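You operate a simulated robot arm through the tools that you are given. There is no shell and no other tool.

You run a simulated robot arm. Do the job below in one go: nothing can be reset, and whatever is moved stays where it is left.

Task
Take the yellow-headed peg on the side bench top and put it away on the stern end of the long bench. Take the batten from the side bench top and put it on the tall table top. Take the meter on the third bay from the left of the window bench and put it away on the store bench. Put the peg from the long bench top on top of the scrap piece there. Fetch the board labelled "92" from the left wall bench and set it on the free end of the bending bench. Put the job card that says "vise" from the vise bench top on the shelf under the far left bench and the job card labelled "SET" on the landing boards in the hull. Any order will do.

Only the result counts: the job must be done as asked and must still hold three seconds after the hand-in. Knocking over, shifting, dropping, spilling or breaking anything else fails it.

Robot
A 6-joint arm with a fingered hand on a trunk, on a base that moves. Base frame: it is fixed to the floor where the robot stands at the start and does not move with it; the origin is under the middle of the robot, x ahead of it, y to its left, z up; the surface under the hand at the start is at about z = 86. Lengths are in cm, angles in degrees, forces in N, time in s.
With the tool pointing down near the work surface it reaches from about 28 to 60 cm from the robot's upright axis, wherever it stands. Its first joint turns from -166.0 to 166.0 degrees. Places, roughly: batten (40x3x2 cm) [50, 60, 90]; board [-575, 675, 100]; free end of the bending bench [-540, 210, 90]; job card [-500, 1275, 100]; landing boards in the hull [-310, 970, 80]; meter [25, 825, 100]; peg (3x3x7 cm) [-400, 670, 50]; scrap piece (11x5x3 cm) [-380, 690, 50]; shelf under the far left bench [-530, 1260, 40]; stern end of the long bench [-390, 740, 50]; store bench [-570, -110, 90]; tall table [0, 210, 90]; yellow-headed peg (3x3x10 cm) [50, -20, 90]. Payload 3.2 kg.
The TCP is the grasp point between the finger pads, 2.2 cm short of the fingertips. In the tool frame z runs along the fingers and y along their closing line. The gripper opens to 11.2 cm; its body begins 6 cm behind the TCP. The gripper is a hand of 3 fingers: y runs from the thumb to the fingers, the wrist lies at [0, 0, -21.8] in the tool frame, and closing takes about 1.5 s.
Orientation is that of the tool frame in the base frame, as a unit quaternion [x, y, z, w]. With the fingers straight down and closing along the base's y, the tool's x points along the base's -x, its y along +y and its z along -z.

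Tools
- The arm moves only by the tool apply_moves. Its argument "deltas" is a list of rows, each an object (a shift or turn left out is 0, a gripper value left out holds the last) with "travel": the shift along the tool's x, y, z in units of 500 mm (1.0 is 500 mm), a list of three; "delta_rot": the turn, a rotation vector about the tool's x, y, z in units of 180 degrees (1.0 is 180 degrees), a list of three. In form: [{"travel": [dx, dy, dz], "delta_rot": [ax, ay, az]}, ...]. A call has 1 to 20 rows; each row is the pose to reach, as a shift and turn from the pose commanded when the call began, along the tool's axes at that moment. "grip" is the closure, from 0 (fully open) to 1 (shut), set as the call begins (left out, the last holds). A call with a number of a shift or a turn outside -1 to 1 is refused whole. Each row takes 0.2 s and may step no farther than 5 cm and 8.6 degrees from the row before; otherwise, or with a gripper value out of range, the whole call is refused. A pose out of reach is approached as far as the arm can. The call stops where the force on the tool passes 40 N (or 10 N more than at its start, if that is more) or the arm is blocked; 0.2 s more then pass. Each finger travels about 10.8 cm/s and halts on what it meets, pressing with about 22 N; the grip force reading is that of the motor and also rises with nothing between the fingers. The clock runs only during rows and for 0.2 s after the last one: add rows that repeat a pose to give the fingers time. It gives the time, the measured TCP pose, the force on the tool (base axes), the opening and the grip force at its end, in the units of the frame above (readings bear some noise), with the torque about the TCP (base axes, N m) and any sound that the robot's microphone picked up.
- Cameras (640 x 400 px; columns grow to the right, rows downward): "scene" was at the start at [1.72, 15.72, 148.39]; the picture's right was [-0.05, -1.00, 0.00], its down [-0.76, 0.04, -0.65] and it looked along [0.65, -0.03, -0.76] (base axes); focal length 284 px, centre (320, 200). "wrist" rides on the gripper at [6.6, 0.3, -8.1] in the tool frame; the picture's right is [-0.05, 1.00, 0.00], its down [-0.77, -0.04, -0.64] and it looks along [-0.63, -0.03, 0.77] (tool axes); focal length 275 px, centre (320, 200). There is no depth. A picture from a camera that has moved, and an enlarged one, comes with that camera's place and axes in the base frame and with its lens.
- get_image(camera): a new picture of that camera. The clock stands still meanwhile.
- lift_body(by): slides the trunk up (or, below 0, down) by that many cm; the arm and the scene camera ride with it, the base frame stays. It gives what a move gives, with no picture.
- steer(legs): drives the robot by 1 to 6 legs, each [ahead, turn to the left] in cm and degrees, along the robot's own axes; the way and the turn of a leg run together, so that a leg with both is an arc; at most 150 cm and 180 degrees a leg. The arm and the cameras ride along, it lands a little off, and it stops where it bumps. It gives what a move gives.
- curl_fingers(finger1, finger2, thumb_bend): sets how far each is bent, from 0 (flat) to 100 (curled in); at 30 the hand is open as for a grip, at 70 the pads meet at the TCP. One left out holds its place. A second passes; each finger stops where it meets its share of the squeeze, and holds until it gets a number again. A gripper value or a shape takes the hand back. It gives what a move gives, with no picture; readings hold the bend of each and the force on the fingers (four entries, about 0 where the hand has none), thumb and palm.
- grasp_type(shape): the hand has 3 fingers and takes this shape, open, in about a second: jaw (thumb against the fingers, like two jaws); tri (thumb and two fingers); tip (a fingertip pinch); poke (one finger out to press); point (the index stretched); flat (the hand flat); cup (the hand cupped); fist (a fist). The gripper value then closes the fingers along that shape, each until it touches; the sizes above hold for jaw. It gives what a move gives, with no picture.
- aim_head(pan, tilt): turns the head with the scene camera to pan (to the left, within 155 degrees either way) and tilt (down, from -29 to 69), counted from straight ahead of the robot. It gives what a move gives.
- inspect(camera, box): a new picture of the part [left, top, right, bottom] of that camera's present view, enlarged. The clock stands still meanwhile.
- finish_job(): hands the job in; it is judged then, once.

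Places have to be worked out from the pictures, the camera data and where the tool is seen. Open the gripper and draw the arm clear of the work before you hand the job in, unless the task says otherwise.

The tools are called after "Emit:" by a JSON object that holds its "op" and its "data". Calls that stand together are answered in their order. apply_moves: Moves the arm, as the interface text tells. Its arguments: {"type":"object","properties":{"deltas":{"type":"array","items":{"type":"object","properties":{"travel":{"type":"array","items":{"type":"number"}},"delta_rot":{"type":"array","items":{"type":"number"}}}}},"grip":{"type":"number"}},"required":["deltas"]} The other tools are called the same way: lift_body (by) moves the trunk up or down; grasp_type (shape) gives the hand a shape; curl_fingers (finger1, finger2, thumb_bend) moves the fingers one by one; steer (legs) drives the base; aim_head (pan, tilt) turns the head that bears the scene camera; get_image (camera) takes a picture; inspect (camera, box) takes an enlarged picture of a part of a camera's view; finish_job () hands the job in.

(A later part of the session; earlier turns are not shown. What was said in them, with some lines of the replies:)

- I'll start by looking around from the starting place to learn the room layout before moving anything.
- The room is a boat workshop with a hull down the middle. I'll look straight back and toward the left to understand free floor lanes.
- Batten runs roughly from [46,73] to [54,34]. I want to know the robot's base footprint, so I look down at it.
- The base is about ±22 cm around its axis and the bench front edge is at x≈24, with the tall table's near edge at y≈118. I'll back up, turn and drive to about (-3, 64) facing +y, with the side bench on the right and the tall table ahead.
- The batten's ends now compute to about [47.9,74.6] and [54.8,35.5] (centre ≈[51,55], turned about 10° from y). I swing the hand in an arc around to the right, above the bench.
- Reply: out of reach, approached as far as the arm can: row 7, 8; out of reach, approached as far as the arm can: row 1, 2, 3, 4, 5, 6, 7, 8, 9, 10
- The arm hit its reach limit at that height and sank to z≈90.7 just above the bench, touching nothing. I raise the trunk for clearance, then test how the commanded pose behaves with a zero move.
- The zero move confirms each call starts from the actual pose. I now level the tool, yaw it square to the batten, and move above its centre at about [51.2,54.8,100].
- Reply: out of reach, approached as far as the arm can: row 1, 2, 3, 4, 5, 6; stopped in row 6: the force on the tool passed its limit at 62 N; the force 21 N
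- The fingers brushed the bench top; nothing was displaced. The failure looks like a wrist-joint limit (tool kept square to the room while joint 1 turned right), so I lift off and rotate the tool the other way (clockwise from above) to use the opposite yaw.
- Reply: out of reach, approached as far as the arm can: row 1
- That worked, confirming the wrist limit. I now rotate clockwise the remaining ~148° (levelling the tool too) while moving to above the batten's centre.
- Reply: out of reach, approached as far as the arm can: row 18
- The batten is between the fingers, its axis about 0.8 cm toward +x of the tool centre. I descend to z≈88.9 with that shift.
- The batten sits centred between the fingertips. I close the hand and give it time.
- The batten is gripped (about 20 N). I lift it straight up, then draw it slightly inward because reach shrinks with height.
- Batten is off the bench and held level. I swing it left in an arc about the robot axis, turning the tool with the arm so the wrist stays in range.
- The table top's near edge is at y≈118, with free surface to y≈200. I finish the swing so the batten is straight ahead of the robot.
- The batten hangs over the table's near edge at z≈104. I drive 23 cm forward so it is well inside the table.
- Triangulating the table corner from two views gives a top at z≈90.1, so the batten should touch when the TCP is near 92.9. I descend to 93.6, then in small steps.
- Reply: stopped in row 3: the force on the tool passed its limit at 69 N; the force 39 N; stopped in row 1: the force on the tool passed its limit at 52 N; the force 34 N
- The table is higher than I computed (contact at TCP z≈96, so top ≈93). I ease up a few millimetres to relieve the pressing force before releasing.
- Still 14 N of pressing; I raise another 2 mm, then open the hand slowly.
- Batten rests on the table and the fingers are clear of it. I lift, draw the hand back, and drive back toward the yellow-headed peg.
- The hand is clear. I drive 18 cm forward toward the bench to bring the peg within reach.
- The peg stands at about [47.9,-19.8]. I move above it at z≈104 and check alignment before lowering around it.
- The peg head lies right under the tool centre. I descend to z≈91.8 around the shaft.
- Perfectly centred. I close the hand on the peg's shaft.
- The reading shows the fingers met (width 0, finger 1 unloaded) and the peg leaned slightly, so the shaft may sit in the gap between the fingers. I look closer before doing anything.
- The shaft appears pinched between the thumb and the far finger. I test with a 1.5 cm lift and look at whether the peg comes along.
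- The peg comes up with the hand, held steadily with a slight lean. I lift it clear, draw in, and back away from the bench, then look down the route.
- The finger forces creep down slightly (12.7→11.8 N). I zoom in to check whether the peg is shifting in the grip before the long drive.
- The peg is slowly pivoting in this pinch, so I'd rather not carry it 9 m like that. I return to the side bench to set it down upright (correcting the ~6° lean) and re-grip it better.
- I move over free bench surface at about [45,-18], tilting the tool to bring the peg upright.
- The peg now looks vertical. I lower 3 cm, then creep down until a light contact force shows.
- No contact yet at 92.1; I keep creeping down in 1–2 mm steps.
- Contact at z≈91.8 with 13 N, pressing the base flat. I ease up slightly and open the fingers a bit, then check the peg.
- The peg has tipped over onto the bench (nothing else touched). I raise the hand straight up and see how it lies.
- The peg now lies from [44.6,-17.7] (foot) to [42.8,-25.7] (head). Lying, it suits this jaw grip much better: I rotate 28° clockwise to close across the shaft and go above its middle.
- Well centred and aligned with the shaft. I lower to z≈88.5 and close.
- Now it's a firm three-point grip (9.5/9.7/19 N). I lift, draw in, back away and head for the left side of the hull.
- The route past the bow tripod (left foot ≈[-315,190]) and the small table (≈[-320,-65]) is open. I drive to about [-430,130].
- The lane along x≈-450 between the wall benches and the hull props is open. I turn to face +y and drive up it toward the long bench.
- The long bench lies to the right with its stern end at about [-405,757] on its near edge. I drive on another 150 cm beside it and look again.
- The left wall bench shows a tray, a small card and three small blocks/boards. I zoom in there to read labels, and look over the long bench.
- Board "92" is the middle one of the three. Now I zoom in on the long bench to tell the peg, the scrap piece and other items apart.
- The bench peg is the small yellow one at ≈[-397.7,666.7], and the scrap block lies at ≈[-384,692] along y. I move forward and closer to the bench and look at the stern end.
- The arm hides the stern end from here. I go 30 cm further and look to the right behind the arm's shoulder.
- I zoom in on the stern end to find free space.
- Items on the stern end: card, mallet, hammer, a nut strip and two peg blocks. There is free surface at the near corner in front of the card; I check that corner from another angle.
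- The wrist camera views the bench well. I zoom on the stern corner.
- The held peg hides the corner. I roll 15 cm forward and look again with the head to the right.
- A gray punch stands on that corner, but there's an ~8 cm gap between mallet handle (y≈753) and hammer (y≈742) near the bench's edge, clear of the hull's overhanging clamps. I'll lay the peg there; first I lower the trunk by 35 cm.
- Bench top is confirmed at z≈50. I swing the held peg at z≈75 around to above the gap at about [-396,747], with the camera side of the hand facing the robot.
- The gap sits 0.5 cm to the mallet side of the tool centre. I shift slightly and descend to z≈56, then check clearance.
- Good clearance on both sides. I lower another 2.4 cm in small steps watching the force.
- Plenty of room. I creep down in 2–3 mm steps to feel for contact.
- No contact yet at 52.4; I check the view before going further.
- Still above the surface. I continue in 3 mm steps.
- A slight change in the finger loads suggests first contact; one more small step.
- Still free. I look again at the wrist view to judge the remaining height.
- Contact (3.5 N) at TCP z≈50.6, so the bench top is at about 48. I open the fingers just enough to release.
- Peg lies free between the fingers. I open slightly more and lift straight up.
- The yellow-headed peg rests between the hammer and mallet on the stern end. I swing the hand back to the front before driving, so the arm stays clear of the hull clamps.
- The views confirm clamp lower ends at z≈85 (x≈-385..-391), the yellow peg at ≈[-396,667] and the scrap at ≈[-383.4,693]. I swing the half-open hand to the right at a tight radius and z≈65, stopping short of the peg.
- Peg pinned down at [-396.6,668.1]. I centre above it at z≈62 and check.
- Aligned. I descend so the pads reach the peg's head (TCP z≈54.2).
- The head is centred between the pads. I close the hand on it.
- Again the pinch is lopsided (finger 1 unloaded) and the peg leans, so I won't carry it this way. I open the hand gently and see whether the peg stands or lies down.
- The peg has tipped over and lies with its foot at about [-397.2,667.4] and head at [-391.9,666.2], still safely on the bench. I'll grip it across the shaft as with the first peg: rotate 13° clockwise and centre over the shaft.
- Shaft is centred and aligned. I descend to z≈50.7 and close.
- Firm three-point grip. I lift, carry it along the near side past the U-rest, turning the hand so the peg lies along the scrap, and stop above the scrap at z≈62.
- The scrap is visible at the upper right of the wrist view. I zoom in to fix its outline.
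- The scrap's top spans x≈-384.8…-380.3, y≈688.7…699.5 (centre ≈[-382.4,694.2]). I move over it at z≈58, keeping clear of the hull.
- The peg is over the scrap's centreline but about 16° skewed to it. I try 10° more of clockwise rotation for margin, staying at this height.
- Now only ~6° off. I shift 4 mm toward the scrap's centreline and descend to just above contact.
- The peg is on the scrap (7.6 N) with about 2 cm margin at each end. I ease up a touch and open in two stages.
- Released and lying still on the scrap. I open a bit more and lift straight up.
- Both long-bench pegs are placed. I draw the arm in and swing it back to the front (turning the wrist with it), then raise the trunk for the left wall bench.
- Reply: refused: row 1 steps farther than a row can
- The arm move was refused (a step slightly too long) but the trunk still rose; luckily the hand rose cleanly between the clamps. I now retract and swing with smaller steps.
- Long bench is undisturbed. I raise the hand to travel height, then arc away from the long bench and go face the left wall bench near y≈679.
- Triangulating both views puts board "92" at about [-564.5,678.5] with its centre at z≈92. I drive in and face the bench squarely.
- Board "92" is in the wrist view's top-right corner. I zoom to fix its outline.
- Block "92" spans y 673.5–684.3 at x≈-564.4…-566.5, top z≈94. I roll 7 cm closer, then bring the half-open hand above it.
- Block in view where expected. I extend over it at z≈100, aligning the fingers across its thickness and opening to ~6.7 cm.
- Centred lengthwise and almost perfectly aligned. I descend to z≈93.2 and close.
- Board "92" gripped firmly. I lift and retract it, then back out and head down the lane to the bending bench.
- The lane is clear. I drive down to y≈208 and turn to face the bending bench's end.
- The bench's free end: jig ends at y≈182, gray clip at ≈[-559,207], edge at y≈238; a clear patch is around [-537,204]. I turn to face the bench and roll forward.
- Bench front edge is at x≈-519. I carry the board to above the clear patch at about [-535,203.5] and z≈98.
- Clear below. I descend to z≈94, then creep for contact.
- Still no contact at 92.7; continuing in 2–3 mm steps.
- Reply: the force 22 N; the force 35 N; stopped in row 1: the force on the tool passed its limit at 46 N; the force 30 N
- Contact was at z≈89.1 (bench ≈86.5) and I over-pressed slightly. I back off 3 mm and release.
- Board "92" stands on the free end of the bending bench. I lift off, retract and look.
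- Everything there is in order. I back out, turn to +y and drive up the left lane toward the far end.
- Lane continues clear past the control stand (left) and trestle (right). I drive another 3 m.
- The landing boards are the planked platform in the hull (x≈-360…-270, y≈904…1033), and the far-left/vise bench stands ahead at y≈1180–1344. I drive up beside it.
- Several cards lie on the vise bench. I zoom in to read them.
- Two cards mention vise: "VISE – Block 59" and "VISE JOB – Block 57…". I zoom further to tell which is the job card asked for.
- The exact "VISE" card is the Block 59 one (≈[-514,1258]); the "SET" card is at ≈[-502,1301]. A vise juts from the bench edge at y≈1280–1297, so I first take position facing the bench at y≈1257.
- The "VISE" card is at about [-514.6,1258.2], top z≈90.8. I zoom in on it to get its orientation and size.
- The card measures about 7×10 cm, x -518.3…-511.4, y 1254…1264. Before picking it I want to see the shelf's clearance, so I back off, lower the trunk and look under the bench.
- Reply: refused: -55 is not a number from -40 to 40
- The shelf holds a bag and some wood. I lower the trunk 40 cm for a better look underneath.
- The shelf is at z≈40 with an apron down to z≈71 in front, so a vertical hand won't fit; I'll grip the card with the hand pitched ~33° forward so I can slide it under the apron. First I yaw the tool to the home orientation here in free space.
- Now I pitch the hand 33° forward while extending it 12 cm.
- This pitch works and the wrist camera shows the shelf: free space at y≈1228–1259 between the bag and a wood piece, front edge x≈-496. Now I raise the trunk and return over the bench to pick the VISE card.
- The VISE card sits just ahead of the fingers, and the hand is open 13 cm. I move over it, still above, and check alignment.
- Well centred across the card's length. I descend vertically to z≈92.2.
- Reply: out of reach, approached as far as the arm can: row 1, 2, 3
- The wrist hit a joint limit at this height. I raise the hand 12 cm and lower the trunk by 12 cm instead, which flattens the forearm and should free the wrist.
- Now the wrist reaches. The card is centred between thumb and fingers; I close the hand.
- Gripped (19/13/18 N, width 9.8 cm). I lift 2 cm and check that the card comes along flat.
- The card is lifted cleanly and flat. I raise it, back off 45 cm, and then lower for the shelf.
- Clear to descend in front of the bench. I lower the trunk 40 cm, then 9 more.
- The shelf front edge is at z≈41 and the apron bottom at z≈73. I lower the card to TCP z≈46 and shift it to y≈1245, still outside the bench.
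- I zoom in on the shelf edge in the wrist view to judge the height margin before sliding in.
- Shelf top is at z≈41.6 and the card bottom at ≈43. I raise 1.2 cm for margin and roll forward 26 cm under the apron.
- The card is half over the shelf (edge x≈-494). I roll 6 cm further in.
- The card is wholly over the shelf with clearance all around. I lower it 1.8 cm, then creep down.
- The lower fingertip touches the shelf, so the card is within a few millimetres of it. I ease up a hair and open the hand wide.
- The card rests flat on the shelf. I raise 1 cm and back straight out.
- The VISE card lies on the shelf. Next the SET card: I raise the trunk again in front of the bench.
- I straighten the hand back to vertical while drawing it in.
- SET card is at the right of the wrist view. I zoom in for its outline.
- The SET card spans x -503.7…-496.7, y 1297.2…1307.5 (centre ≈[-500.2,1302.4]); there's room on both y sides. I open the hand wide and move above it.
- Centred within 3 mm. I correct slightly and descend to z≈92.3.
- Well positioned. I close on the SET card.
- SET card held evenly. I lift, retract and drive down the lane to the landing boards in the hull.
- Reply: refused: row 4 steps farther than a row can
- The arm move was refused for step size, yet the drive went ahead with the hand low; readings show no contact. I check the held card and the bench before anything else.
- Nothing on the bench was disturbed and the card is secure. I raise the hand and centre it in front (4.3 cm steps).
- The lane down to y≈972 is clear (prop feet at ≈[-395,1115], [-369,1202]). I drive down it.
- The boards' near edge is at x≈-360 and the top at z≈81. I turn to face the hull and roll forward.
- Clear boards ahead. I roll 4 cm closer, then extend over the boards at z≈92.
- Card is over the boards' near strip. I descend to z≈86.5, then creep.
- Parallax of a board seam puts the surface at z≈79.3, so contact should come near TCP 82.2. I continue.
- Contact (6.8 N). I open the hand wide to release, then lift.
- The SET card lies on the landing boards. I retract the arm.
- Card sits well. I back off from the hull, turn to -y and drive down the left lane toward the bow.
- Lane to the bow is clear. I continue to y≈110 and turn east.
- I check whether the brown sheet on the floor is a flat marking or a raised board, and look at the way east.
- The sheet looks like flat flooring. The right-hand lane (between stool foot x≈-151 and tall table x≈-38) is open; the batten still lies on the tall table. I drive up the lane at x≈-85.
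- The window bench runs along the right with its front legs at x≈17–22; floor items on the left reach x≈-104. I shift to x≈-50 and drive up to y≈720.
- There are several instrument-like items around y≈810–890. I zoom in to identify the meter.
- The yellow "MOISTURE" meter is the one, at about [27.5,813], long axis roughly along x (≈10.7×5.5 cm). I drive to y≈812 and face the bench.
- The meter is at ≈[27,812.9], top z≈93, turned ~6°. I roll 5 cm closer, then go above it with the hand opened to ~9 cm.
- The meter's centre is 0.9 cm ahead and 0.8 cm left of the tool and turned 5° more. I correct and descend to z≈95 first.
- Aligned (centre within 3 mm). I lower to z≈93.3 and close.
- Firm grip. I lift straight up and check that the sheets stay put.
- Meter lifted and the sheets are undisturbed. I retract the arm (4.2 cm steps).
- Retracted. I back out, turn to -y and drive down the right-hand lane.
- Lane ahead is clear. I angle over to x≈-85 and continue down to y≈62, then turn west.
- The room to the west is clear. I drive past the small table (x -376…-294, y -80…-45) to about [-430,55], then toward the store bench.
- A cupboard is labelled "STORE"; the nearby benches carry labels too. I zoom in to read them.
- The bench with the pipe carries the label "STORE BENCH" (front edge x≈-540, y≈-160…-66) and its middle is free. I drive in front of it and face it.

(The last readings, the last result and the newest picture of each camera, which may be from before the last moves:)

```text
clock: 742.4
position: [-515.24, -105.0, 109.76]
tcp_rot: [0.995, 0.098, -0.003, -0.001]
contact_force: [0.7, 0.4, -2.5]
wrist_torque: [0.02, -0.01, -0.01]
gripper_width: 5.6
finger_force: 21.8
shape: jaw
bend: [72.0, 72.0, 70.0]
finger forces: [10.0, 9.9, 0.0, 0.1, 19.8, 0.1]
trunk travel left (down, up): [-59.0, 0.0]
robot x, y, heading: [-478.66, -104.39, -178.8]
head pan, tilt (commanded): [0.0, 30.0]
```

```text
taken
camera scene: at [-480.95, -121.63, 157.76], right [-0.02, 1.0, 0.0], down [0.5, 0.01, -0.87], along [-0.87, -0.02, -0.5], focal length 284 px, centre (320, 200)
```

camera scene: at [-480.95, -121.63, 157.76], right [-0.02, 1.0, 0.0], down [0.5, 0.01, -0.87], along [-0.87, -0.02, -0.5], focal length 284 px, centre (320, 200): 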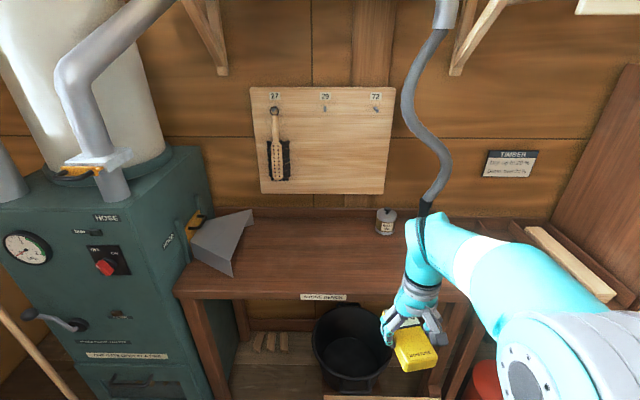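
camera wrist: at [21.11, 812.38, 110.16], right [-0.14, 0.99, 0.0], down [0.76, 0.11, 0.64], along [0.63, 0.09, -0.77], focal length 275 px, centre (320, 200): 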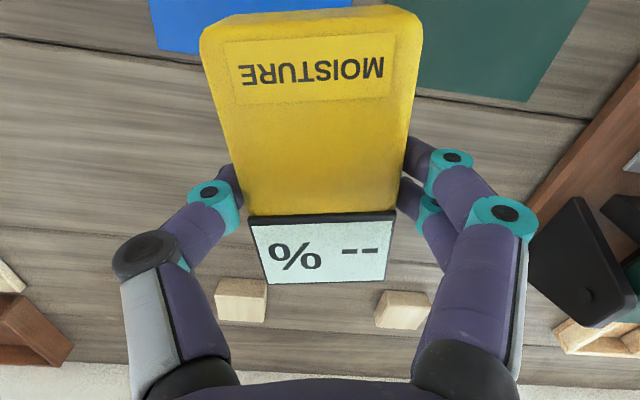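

The middle of the store bench is free. I roll 30 cm forward, then carry the meter to above ≈[-556,-112].

Emit:
{"op": "steer", "data": {"legs": [[30, 0]]}}

Emit:
{"op": "aim_head", "data": {"pan": 0, "tilt": 42}}

Emit:
{"op": "get_image", "data": {"camera": "scene"}}

Emit:
{"op": "get_image", "data": {"camera": "wrist"}}

```text
clock: 744.5
position: [-544.97, -105.98, 109.73]
tcp_rot: [0.995, 0.098, -0.002, 0.0]
contact_force: [0.0, -0.5, -1.0]
wrist_torque: [0.01, 0.03, 0.01]
gripper_width: 5.58
finger_force: 22.4
shape: jaw
bend: [72.0, 72.0, 70.0]
finger forces: [10.0, 9.9, 0.0, 0.0, 19.7, 0.1]
trunk travel left (down, up): [-59.0, 0.0]
robot x, y, heading: [-508.01, -105.0, -178.5]
head pan, tilt (commanded): [0.0, 30.0]
```

```text
clock: 745.2
position: [-544.92, -105.92, 109.78]
tcp_rot: [0.995, 0.097, -0.003, -0.002]
contact_force: [0.5, 0.8, -2.2]
wrist_torque: [-0.04, 0.01, 0.04]
gripper_width: 5.6
finger_force: 22.0
shape: jaw
bend: [72.0, 72.0, 70.0]
finger forces: [10.1, 9.9, 0.1, 0.0, 19.8, 0.0]
trunk travel left (down, up): [-59.0, 0.0]
robot x, y, heading: [-507.86, -105.67, -178.6]
head pan, tilt (commanded): [0.0, 42.0]
```

```text
taken
camera scene: at [-509.84, -122.34, 155.94], right [-0.03, 1.0, 0.0], down [0.67, 0.02, -0.74], along [-0.74, -0.02, -0.67], focal length 284 px, centre (320, 200)
```

scene: 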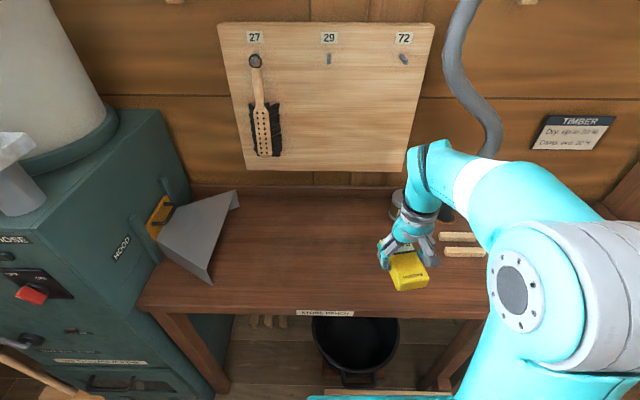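

```text
taken
camera wrist: at [-538.19, -104.92, 117.66], right [0.15, -0.99, 0.0], down [-0.76, -0.11, 0.64], along [-0.63, -0.09, -0.77], focal length 275 px, centre (320, 200)
```

wrist: 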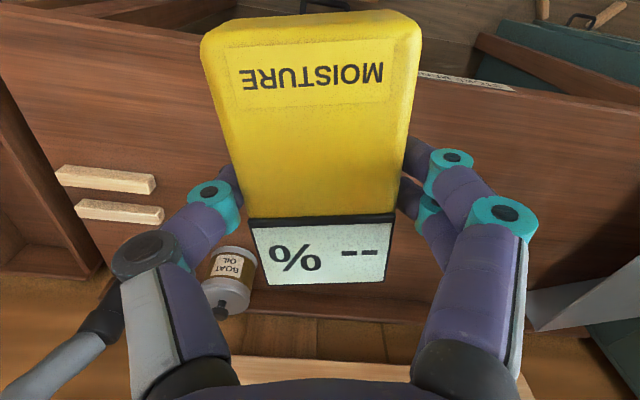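

Jar and sticks are clear of my spot. I move over ≈[-555.5,-114] at z≈98.

Emit:
{"op": "apply_moves", "data": {"deltas": [{"travel": [-0.0594, 0.03, 0.06]}, {"travel": [-0.1188, 0.06, 0.12]}, {"travel": [-0.1781, 0.09, 0.18]}, {"travel": [-0.2375, 0.12, 0.24]}]}}

Emit:
{"op": "get_image", "data": {"camera": "wrist"}}

Emit:
{"op": "get_image", "data": {"camera": "scene"}}

```text
clock: 746.2
position: [-555.8, -114.37, 97.71]
tcp_rot: [0.995, 0.098, -0.001, -0.001]
contact_force: [-0.7, -0.1, -1.4]
wrist_torque: [-0.01, -0.01, 0.01]
gripper_width: 5.57
finger_force: 22.0
shape: jaw
bend: [72.0, 72.0, 70.0]
finger forces: [10.1, 9.9, 0.0, 0.0, 19.9, 0.1]
trunk travel left (down, up): [-59.0, 0.0]
robot x, y, heading: [-507.89, -105.18, -178.5]
head pan, tilt (commanded): [0.0, 42.0]
```

```text
taken
camera wrist: at [-549.01, -113.34, 105.56], right [0.15, -0.99, 0.0], down [-0.76, -0.11, 0.64], along [-0.63, -0.09, -0.77], focal length 275 px, centre (320, 200)
```

wrist: 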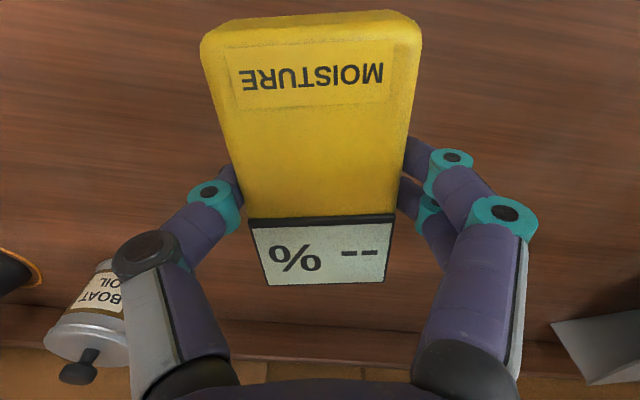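

```text
taken
camera scene: at [-509.92, -122.4, 155.93], right [-0.03, 1.0, 0.0], down [0.67, 0.02, -0.74], along [-0.74, -0.02, -0.67], focal length 284 px, centre (320, 200)
```

scene: 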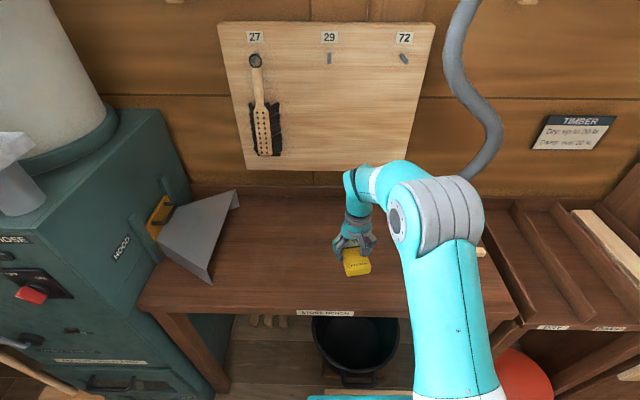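

Well placed over the middle of the bench. I descend to z≈94.5 and creep from there.

Emit:
{"op": "apply_moves", "data": {"deltas": [{"travel": [0, 0, 0.035]}, {"travel": [0, 0, 0.064]}]}}

Emit:
{"op": "apply_moves", "data": {"deltas": [{"travel": [0, 0, 0.006]}]}}

Emit:
{"op": "apply_moves", "data": {"deltas": [{"travel": [0, 0, 0.006]}]}}

Emit:
{"op": "apply_moves", "data": {"deltas": [{"travel": [0, 0, 0.006]}]}}

```text
clock: 746.8
position: [-555.6, -114.05, 94.52]
tcp_rot: [0.995, 0.097, -0.001, -0.001]
contact_force: [-0.1, -0.1, -1.7]
wrist_torque: [0.0, -0.01, -0.04]
gripper_width: 5.58
finger_force: 21.7
shape: jaw
bend: [72.0, 72.0, 70.0]
finger forces: [10.1, 10.0, 0.0, 0.0, 19.9, 0.0]
trunk travel left (down, up): [-59.0, 0.0]
robot x, y, heading: [-508.14, -105.42, -178.4]
head pan, tilt (commanded): [0.0, 42.0]
```

```text
clock: 747.2
position: [-555.57, -114.11, 94.19]
tcp_rot: [0.995, 0.098, -0.001, 0.0]
contact_force: [-0.8, -0.2, -1.6]
wrist_torque: [0.03, -0.03, 0.01]
gripper_width: 5.57
finger_force: 22.1
shape: jaw
bend: [72.0, 72.0, 70.0]
finger forces: [10.0, 9.9, 0.0, 0.0, 20.0, 0.0]
trunk travel left (down, up): [-59.0, 0.0]
robot x, y, heading: [-507.69, -105.03, -178.3]
head pan, tilt (commanded): [0.0, 42.0]
```

```text
clock: 747.6
position: [-555.47, -114.22, 93.92]
tcp_rot: [0.995, 0.097, -0.002, -0.001]
contact_force: [0.1, 0.2, -1.4]
wrist_torque: [0.0, 0.0, 0.01]
gripper_width: 5.55
finger_force: 22.1
shape: jaw
bend: [72.0, 72.0, 70.0]
finger forces: [10.0, 9.9, 0.0, 0.0, 19.8, 0.1]
trunk travel left (down, up): [-59.0, 0.0]
robot x, y, heading: [-508.01, -105.56, -178.5]
head pan, tilt (commanded): [0.0, 42.0]
```

```text
clock: 748.0
position: [-555.6, -114.08, 93.6]
tcp_rot: [0.995, 0.097, -0.002, 0.0]
contact_force: [-0.1, -0.5, -2.3]
wrist_torque: [-0.01, -0.01, -0.02]
gripper_width: 5.55
finger_force: 22.1
shape: jaw
bend: [72.0, 72.0, 70.0]
finger forces: [10.0, 9.8, 0.0, 0.0, 19.9, 0.0]
trunk travel left (down, up): [-59.0, 0.0]
robot x, y, heading: [-507.78, -105.06, -178.3]
head pan, tilt (commanded): [0.0, 42.0]
```

Emit:
{"op": "apply_moves", "data": {"deltas": [{"travel": [0, 0, 0.006]}]}}

Emit:
{"op": "apply_moves", "data": {"deltas": [{"travel": [0, 0, 0.006]}]}}

Emit:
{"op": "apply_moves", "data": {"deltas": [{"travel": [0, 0, 0.005]}]}}

Emit:
{"op": "get_image", "data": {"camera": "wrist"}}

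```text
clock: 748.4
position: [-555.46, -114.08, 93.27]
tcp_rot: [0.995, 0.096, -0.002, 0.001]
contact_force: [0.4, 0.3, -1.9]
wrist_torque: [0.0, 0.0, -0.05]
gripper_width: 5.55
finger_force: 21.8
shape: jaw
bend: [72.0, 72.0, 70.0]
finger forces: [10.0, 9.9, 0.0, 0.0, 19.9, 0.0]
trunk travel left (down, up): [-59.0, 0.0]
robot x, y, heading: [-507.83, -105.11, -178.5]
head pan, tilt (commanded): [0.0, 42.0]
```

```text
clock: 748.8
position: [-555.54, -114.13, 93.04]
tcp_rot: [0.995, 0.097, -0.003, -0.001]
contact_force: [-0.2, 0.3, -2.5]
wrist_torque: [0.01, -0.01, 0.0]
gripper_width: 5.54
finger_force: 22.2
shape: jaw
bend: [72.0, 72.0, 70.0]
finger forces: [10.0, 9.8, 0.0, 0.1, 19.9, 0.0]
trunk travel left (down, up): [-59.0, 0.0]
robot x, y, heading: [-507.73, -105.56, -178.5]
head pan, tilt (commanded): [0.0, 42.0]
```

```text
clock: 749.2
position: [-555.48, -114.1, 92.71]
tcp_rot: [0.995, 0.097, -0.002, 0.0]
contact_force: [0.7, 0.0, -2.5]
wrist_torque: [-0.01, 0.01, -0.02]
gripper_width: 5.57
finger_force: 22.5
shape: jaw
bend: [72.0, 72.0, 70.0]
finger forces: [10.0, 9.9, 0.1, 0.1, 19.9, 0.0]
trunk travel left (down, up): [-59.0, 0.0]
robot x, y, heading: [-508.02, -105.72, -178.8]
head pan, tilt (commanded): [0.0, 42.0]
```

```text
taken
camera wrist: at [-548.79, -113.13, 100.69], right [0.15, -0.99, 0.0], down [-0.76, -0.11, 0.64], along [-0.63, -0.09, -0.77], focal length 275 px, centre (320, 200)
```

wrist: 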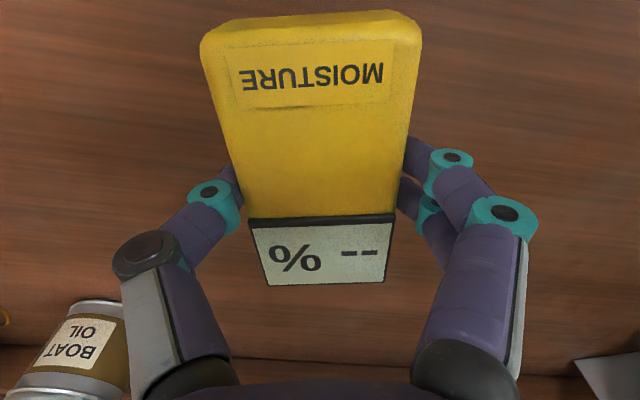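

Emit:
{"op": "apply_moves", "data": {"deltas": [{"travel": [0, 0, 0.006]}]}}

Emit:
{"op": "apply_moves", "data": {"deltas": [{"travel": [0, 0, 0.005]}]}}

Emit:
{"op": "apply_moves", "data": {"deltas": [{"travel": [0, 0, 0.005]}]}}

```text
clock: 749.6
position: [-555.4, -114.17, 92.46]
tcp_rot: [0.995, 0.098, -0.002, -0.001]
contact_force: [0.3, 0.0, -1.4]
wrist_torque: [0.0, 0.03, -0.01]
gripper_width: 5.55
finger_force: 21.8
shape: jaw
bend: [72.0, 72.0, 70.0]
finger forces: [10.1, 9.9, 0.0, 0.0, 19.9, 0.0]
trunk travel left (down, up): [-59.0, 0.0]
robot x, y, heading: [-507.85, -105.34, -178.6]
head pan, tilt (commanded): [0.0, 42.0]
```

```text
clock: 750.0
position: [-555.44, -114.13, 92.34]
tcp_rot: [0.995, 0.097, -0.002, 0.0]
contact_force: [0.2, 0.3, -1.4]
wrist_torque: [0.01, 0.0, 0.03]
gripper_width: 5.59
finger_force: 22.6
shape: jaw
bend: [72.0, 72.0, 70.0]
finger forces: [10.0, 9.9, 0.0, 0.0, 19.8, 0.0]
trunk travel left (down, up): [-59.0, 0.0]
robot x, y, heading: [-507.87, -105.22, -178.2]
head pan, tilt (commanded): [0.0, 42.0]
```

```text
clock: 750.4
position: [-555.43, -114.13, 92.0]
tcp_rot: [0.995, 0.098, -0.002, -0.001]
contact_force: [1.2, 0.4, -2.2]
wrist_torque: [0.0, -0.02, 0.01]
gripper_width: 5.59
finger_force: 21.9
shape: jaw
bend: [72.0, 72.0, 70.0]
finger forces: [10.0, 9.8, 0.0, 0.1, 19.9, 0.0]
trunk travel left (down, up): [-59.0, 0.0]
robot x, y, heading: [-507.79, -105.5, -178.6]
head pan, tilt (commanded): [0.0, 42.0]
```

Emit:
{"op": "apply_moves", "data": {"deltas": [{"travel": [0, 0, 0.005]}]}}

Emit:
{"op": "apply_moves", "data": {"deltas": [{"travel": [0, 0, 0.005]}]}}

Emit:
{"op": "apply_moves", "data": {"deltas": [{"travel": [0, 0, 0.005]}]}}

```text
clock: 750.8
position: [-555.46, -114.18, 91.76]
tcp_rot: [0.995, 0.096, -0.002, -0.001]
contact_force: [-0.3, 0.0, -1.4]
wrist_torque: [0.03, -0.02, 0.01]
gripper_width: 5.56
finger_force: 22.2
shape: jaw
bend: [72.0, 72.0, 70.0]
finger forces: [10.0, 9.9, 0.0, 0.0, 19.9, 0.1]
trunk travel left (down, up): [-59.0, 0.0]
robot x, y, heading: [-507.82, -105.49, -178.1]
head pan, tilt (commanded): [0.0, 42.0]
```

```text
clock: 751.2
position: [-555.57, -113.99, 91.57]
tcp_rot: [0.995, 0.098, -0.003, 0.0]
contact_force: [0.8, -0.3, -2.2]
wrist_torque: [0.01, -0.02, -0.02]
gripper_width: 5.57
finger_force: 21.9
shape: jaw
bend: [72.0, 72.0, 70.0]
finger forces: [10.0, 9.9, 0.0, 0.1, 19.9, 0.0]
trunk travel left (down, up): [-59.0, 0.0]
robot x, y, heading: [-507.79, -105.16, -178.5]
head pan, tilt (commanded): [0.0, 42.0]
```

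```text
clock: 751.6
position: [-555.43, -114.18, 91.4]
tcp_rot: [0.995, 0.098, -0.003, 0.0]
contact_force: [-0.4, -0.4, -1.8]
wrist_torque: [0.04, 0.03, -0.01]
gripper_width: 5.56
finger_force: 22.2
shape: jaw
bend: [72.0, 72.0, 70.0]
finger forces: [9.9, 10.0, 0.1, 0.1, 19.9, 0.0]
trunk travel left (down, up): [-59.0, 0.0]
robot x, y, heading: [-507.98, -104.94, -178.5]
head pan, tilt (commanded): [0.0, 42.0]
```

Emit:
{"op": "inspect", "data": {"camera": "scene", "box": [290, 210, 420, 310]}}

Emit:
{"op": "apply_moves", "data": {"deltas": [{"travel": [0, 0, 0.005]}]}}

Emit:
{"op": "apply_moves", "data": {"deltas": [{"travel": [0, 0, 0.005]}]}}

Emit:
{"op": "apply_moves", "data": {"deltas": [{"travel": [0, 0, 0.005]}]}}

```text
4.00 times, centred on (355, 260) of scene
camera zoom: at [-509.83, -122.35, 155.93], right [-0.03, 1.0, 0.0], down [0.67, 0.02, -0.74], along [-0.74, -0.02, -0.67], focal length 1136 px, centre (180, -40)
```

zoom: 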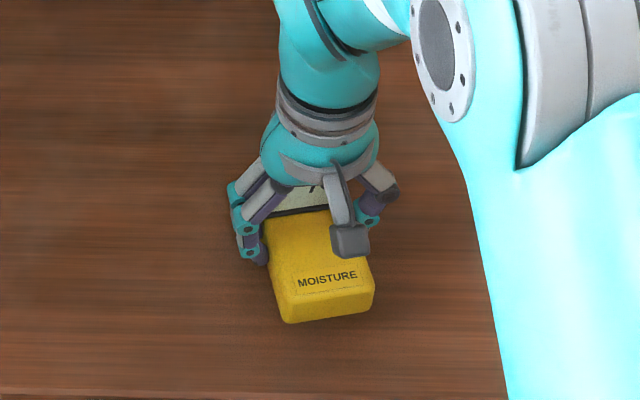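

```text
clock: 752.0
position: [-555.52, -114.24, 91.01]
tcp_rot: [0.995, 0.098, -0.002, 0.0]
contact_force: [-0.2, 0.0, -1.5]
wrist_torque: [0.0, 0.03, 0.02]
gripper_width: 5.56
finger_force: 21.9
shape: jaw
bend: [72.0, 72.0, 70.0]
finger forces: [10.0, 9.9, 0.0, 0.0, 19.9, 0.0]
trunk travel left (down, up): [-59.0, 0.0]
robot x, y, heading: [-508.09, -104.9, -178.3]
head pan, tilt (commanded): [0.0, 42.0]
```

```text
clock: 752.4
position: [-555.53, -114.16, 90.74]
tcp_rot: [0.995, 0.098, -0.002, 0.0]
contact_force: [-0.8, 0.4, -2.4]
wrist_torque: [0.04, 0.01, -0.03]
gripper_width: 5.6
finger_force: 22.6
shape: jaw
bend: [72.0, 72.0, 70.0]
finger forces: [10.1, 9.9, 0.0, 0.1, 19.9, 0.0]
trunk travel left (down, up): [-59.0, 0.0]
robot x, y, heading: [-508.02, -105.09, -178.7]
head pan, tilt (commanded): [0.0, 42.0]
```

```text
clock: 752.8
position: [-555.43, -114.14, 90.47]
tcp_rot: [0.995, 0.098, -0.002, -0.001]
contact_force: [0.1, -0.8, -1.2]
wrist_torque: [-0.02, -0.01, 0.0]
gripper_width: 5.57
finger_force: 22.5
shape: jaw
bend: [72.0, 72.0, 70.0]
finger forces: [10.0, 9.9, 0.0, 0.0, 19.9, 0.1]
trunk travel left (down, up): [-59.0, 0.0]
robot x, y, heading: [-507.93, -105.13, -178.7]
head pan, tilt (commanded): [0.0, 42.0]
```

Shadow is tight under the meter, so contact is close; continuing carefully.

Emit:
{"op": "apply_moves", "data": {"deltas": [{"travel": [0, 0, 0.005]}]}}

Emit:
{"op": "apply_moves", "data": {"deltas": [{"travel": [0, 0, 0.005]}]}}

```text
clock: 753.2
position: [-555.47, -114.04, 90.36]
tcp_rot: [0.995, 0.098, -0.003, -0.001]
contact_force: [-0.6, -0.2, -2.4]
wrist_torque: [0.0, 0.0, -0.02]
gripper_width: 5.56
finger_force: 22.1
shape: jaw
bend: [72.0, 72.0, 70.0]
finger forces: [10.1, 9.8, 0.0, 0.0, 19.8, 0.1]
trunk travel left (down, up): [-59.0, 0.0]
robot x, y, heading: [-507.99, -105.1, -178.6]
head pan, tilt (commanded): [0.0, 42.0]
```

```text
clock: 753.6
position: [-555.51, -114.08, 90.0]
tcp_rot: [0.995, 0.097, -0.003, 0.0]
contact_force: [-0.5, 0.1, -2.4]
wrist_torque: [-0.02, 0.02, 0.0]
gripper_width: 5.58
finger_force: 22.0
shape: jaw
bend: [72.0, 72.0, 70.0]
finger forces: [10.1, 9.9, 0.1, 0.0, 19.9, 0.1]
trunk travel left (down, up): [-59.0, 0.0]
robot x, y, heading: [-508.27, -105.47, -178.5]
head pan, tilt (commanded): [0.0, 42.0]
```

Emit:
{"op": "apply_moves", "data": {"deltas": [{"travel": [0, 0, 0.005]}]}}

Emit:
{"op": "apply_moves", "data": {"deltas": [{"travel": [0, 0, 0.005]}]}}

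Emit:
{"op": "apply_moves", "data": {"deltas": [{"travel": [0, 0, 0.005]}]}}

```text
clock: 754.0
position: [-555.41, -114.05, 89.78]
tcp_rot: [0.995, 0.098, -0.001, 0.001]
contact_force: [-0.1, -0.4, -2.1]
wrist_torque: [0.01, 0.02, -0.01]
gripper_width: 5.57
finger_force: 21.5
shape: jaw
bend: [72.0, 72.0, 70.0]
finger forces: [10.0, 9.9, 0.0, 0.0, 19.9, 0.0]
trunk travel left (down, up): [-59.0, 0.0]
robot x, y, heading: [-507.84, -105.27, -178.5]
head pan, tilt (commanded): [0.0, 42.0]
```

```text
clock: 754.4
position: [-555.5, -114.14, 89.46]
tcp_rot: [0.995, 0.097, -0.001, 0.0]
contact_force: [0.0, 0.4, -1.3]
wrist_torque: [0.02, 0.0, -0.03]
gripper_width: 5.58
finger_force: 22.2
shape: jaw
bend: [72.0, 72.0, 70.0]
finger forces: [10.0, 9.9, 0.0, 0.0, 19.9, 0.1]
trunk travel left (down, up): [-59.0, 0.0]
robot x, y, heading: [-508.35, -104.89, -178.6]
head pan, tilt (commanded): [0.0, 42.0]
```

```text
clock: 754.8
position: [-555.46, -113.98, 89.27]
tcp_rot: [0.995, 0.097, -0.003, -0.001]
contact_force: [0.2, 0.4, -0.9]
wrist_torque: [-0.02, 0.02, -0.01]
gripper_width: 5.58
finger_force: 21.8
shape: jaw
bend: [72.0, 72.0, 70.0]
finger forces: [10.0, 9.9, 0.0, 0.0, 19.9, 0.0]
trunk travel left (down, up): [-59.0, 0.0]
robot x, y, heading: [-507.93, -105.07, -178.5]
head pan, tilt (commanded): [0.0, 42.0]
```

Emit:
{"op": "apply_moves", "data": {"deltas": [{"travel": [0, 0, 0.005]}]}}

Emit:
{"op": "apply_moves", "data": {"deltas": [{"travel": [0, 0, 0.005]}]}}

Emit:
{"op": "get_image", "data": {"camera": "wrist"}}

```text
clock: 755.2
position: [-555.54, -113.98, 89.1]
tcp_rot: [0.995, 0.098, -0.003, 0.0]
contact_force: [-0.2, 1.3, 9.9]
wrist_torque: [0.02, -0.05, 0.0]
gripper_width: 5.57
finger_force: 22.2
shape: jaw
bend: [73.0, 73.0, 70.0]
finger forces: [10.8, 10.7, 0.0, 0.0, 22.4, 0.0]
trunk travel left (down, up): [-59.0, 0.0]
robot x, y, heading: [-507.8, -105.03, -178.6]
head pan, tilt (commanded): [0.0, 42.0]
```

```text
clock: 755.6
position: [-555.59, -114.03, 89.01]
tcp_rot: [0.995, 0.097, -0.005, 0.0]
contact_force: [-4.6, -0.7, 27.8]
wrist_torque: [0.01, 0.06, -0.04]
gripper_width: 5.54
finger_force: 22.1
shape: jaw
bend: [73.0, 73.0, 71.0]
finger forces: [12.0, 11.7, 0.0, 0.0, 24.0, 0.0]
trunk travel left (down, up): [-59.0, 0.0]
robot x, y, heading: [-507.44, -105.06, -178.5]
head pan, tilt (commanded): [0.0, 42.0]
```

```text
taken
camera wrist: at [-548.72, -113.06, 96.86], right [0.15, -0.99, 0.0], down [-0.76, -0.11, 0.64], along [-0.64, -0.1, -0.77], focal length 275 px, centre (320, 200)
```

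wrist: 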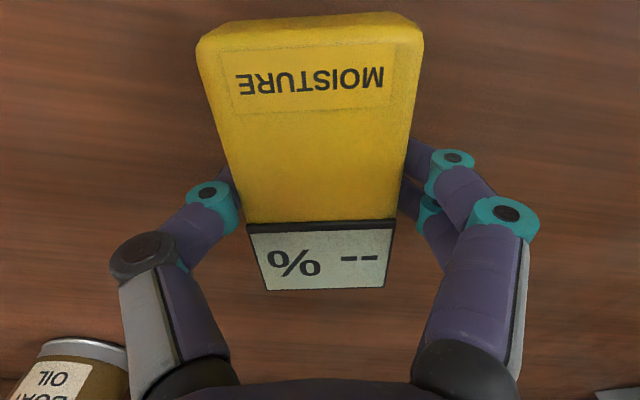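

Contact reached (28 N). I ease up 3 mm and release.

Emit:
{"op": "apply_moves", "data": {"deltas": [{"travel": [0, 0, -0.005]}]}}

Emit:
{"op": "apply_moves", "data": {"deltas": [{"travel": [0, 0, 0]}, {"travel": [0, 0, 0]}, {"travel": [0, 0, 0]}, {"travel": [0, 0, 0]}], "grip": 0.25}}

Emit:
{"op": "get_image", "data": {"camera": "wrist"}}

```text
clock: 756.0
position: [-555.62, -113.99, 89.02]
tcp_rot: [0.995, 0.098, -0.003, -0.001]
contact_force: [-4.6, -2.4, 19.0]
wrist_torque: [-0.02, 0.05, 0.0]
gripper_width: 5.53
finger_force: 21.7
shape: jaw
bend: [73.0, 73.0, 71.0]
finger forces: [12.2, 11.9, 0.1, 0.0, 23.1, 0.0]
trunk travel left (down, up): [-59.0, 0.0]
robot x, y, heading: [-507.65, -105.61, -178.3]
head pan, tilt (commanded): [0.0, 42.0]
```

```text
clock: 757.0
position: [-555.5, -113.99, 89.0]
tcp_rot: [0.995, 0.098, -0.002, -0.001]
contact_force: [0.0, 0.6, -0.3]
wrist_torque: [0.01, -0.01, 0.0]
gripper_width: 8.35
finger_force: 0.1
shape: jaw
bend: [64.0, 64.0, 60.0]
finger forces: [0.0, 0.1, 0.0, 0.0, 0.0, 0.0]
trunk travel left (down, up): [-59.0, 0.0]
robot x, y, heading: [-507.95, -105.41, -178.5]
head pan, tilt (commanded): [0.0, 42.0]
```

```text
taken
camera wrist: at [-548.79, -113.04, 96.92], right [0.15, -0.99, 0.0], down [-0.76, -0.11, 0.64], along [-0.63, -0.09, -0.77], focal length 275 px, centre (320, 200)
```

wrist: 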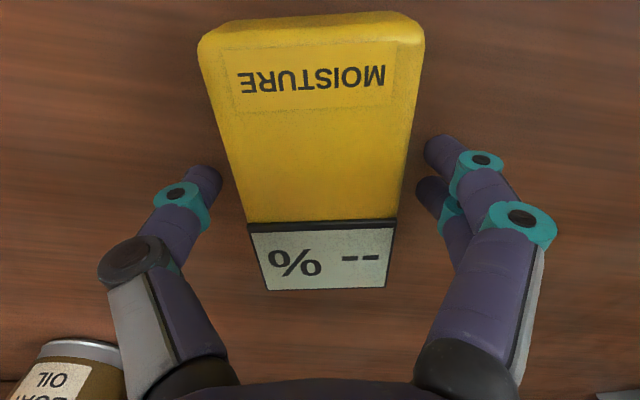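

The meter rests on the store bench, fingers clear. I lift and retract the arm.

Emit:
{"op": "apply_moves", "data": {"deltas": [{"travel": [0, 0, -0.05]}, {"travel": [0, 0, -0.13]}, {"travel": [0, 0, -0.21]}, {"travel": [0.04, -0.01, -0.28]}, {"travel": [0.1, -0.03, -0.34]}, {"travel": [0.17, -0.05, -0.38]}, {"travel": [0.23, -0.07, -0.4]}], "grip": 0.25}}

Emit:
{"op": "get_image", "data": {"camera": "scene"}}

```text
clock: 758.6
position: [-544.59, -108.48, 108.93]
tcp_rot: [0.995, 0.098, -0.002, 0.0]
contact_force: [0.7, 0.6, -0.6]
wrist_torque: [0.02, 0.04, 0.0]
gripper_width: 8.37
finger_force: 0.1
shape: jaw
bend: [64.0, 64.0, 60.0]
finger forces: [0.0, 0.0, 0.0, 0.1, 0.0, 0.0]
trunk travel left (down, up): [-59.0, 0.0]
robot x, y, heading: [-507.98, -105.27, -178.6]
head pan, tilt (commanded): [0.0, 42.0]
```

```text
taken
camera scene: at [-509.74, -122.32, 155.93], right [-0.03, 1.0, 0.0], down [0.67, 0.02, -0.74], along [-0.74, -0.02, -0.67], focal length 284 px, centre (320, 200)
```

scene: 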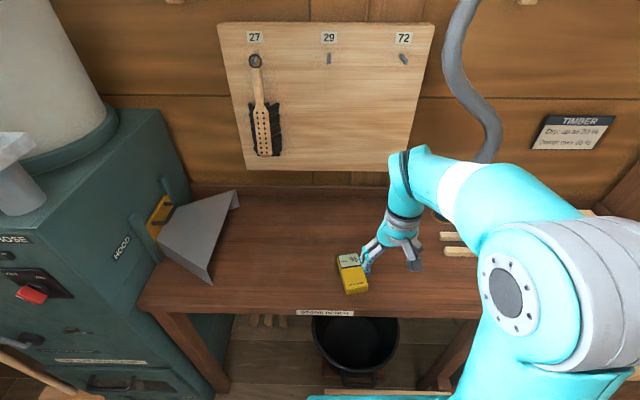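

All items are placed. I back the robot away from the bench with the hand open, then hand in.

Emit:
{"op": "steer", "data": {"legs": [[-40, 0]]}}

Emit:
{"op": "get_image", "data": {"camera": "scene"}}

```text
clock: 761.1
position: [-504.4, -107.41, 108.73]
tcp_rot: [0.995, 0.095, -0.003, -0.001]
contact_force: [-1.0, 0.3, -0.3]
wrist_torque: [0.0, -0.04, 0.0]
gripper_width: 8.38
finger_force: 0.0
shape: jaw
bend: [64.0, 64.0, 60.0]
finger forces: [0.1, 0.0, 0.0, 0.1, 0.1, 0.0]
trunk travel left (down, up): [-59.0, 0.0]
robot x, y, heading: [-467.8, -104.36, -178.6]
head pan, tilt (commanded): [0.0, 42.0]
```

```text
taken
camera scene: at [-469.57, -121.4, 155.93], right [-0.02, 1.0, 0.0], down [0.67, 0.01, -0.74], along [-0.74, -0.02, -0.67], focal length 284 px, centre (320, 200)
```

scene: 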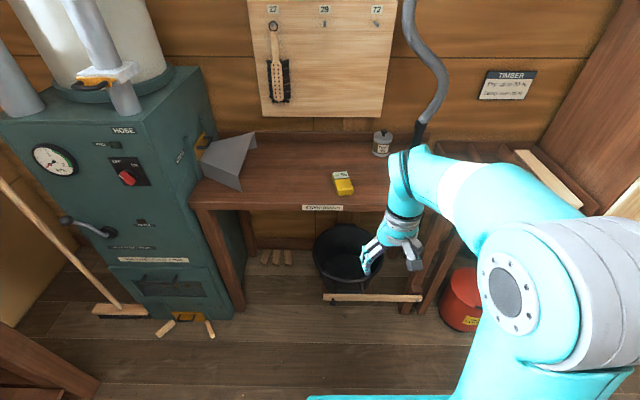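

The meter rests on the store bench and the arm is clear. I open the hand fully and hand in.

Emit:
{"op": "apply_moves", "data": {"deltas": [{"travel": [0, 0, 0]}, {"travel": [0, 0, 0]}, {"travel": [0, 0, 0]}], "grip": 0}}

Emit:
{"op": "finish_job", "data": {}}

```text
clock: 761.9
position: [-504.37, -107.5, 108.86]
tcp_rot: [0.996, 0.095, -0.002, -0.001]
contact_force: [0.0, 0.0, -0.7]
wrist_torque: [0.04, 0.0, 0.02]
gripper_width: 11.19
finger_force: 0.0
shape: jaw
bend: [30.0, 30.0, 30.0]
finger forces: [0.0, 0.2, 0.1, 0.0, 0.0, 0.0]
trunk travel left (down, up): [-59.0, 0.0]
robot x, y, heading: [-467.31, -104.13, -178.9]
head pan, tilt (commanded): [0.0, 42.0]
```

```text
The job is handed in.
```

I've handed the job in with all seven items moved. Each one was in place when I let go of it; I did not drive back for a final look at the two pegs.

| Item | Where it is now |
|---|---|
| Yellow-headed peg | Lying between the hammer and the mallet on the stern end of the long bench |
| Batten | On the tall table, near its end closest to the side bench |
| Meter (yellow, marked "MOISTURE") | In the middle of the bench labelled "STORE BENCH" |
| Small yellow peg | Lying lengthwise on top of the scrap piece |
| Board "92" | On the free end of the bending bench |
| Card "VISE – Block 59" | On the shelf under the vise bench, near the front edge |
| Card "SET" | On the landing boards in the hull |

- **Both pegs are lying down.** They were standing at the start and tipped over while I was gripping them, so I carried and placed them lying. They stayed on their benches and hit nothing.
- **Two cards mention "vise".** I took "VISE – Block 59" rather than "VISE JOB – Block 57", because its heading is exactly "VISE" and the rough position you gave fits it.
- **The "far left bench" is my reading.** I took it to be the vise bench itself, because your position for the shelf matches the shelf under that bench.
- **Two moves did not go as planned.** Twice an arm move was refused and the next command still ran: the trunk rose beside the hull clamps, and the robot drove with the hand low over the vise bench. Nothing touched, and pictures taken afterwards showed nothing out of place.

I pressed the batten and board "92" down harder than intended when setting them down (up to about 69 N and 46 N) and saw no damage.
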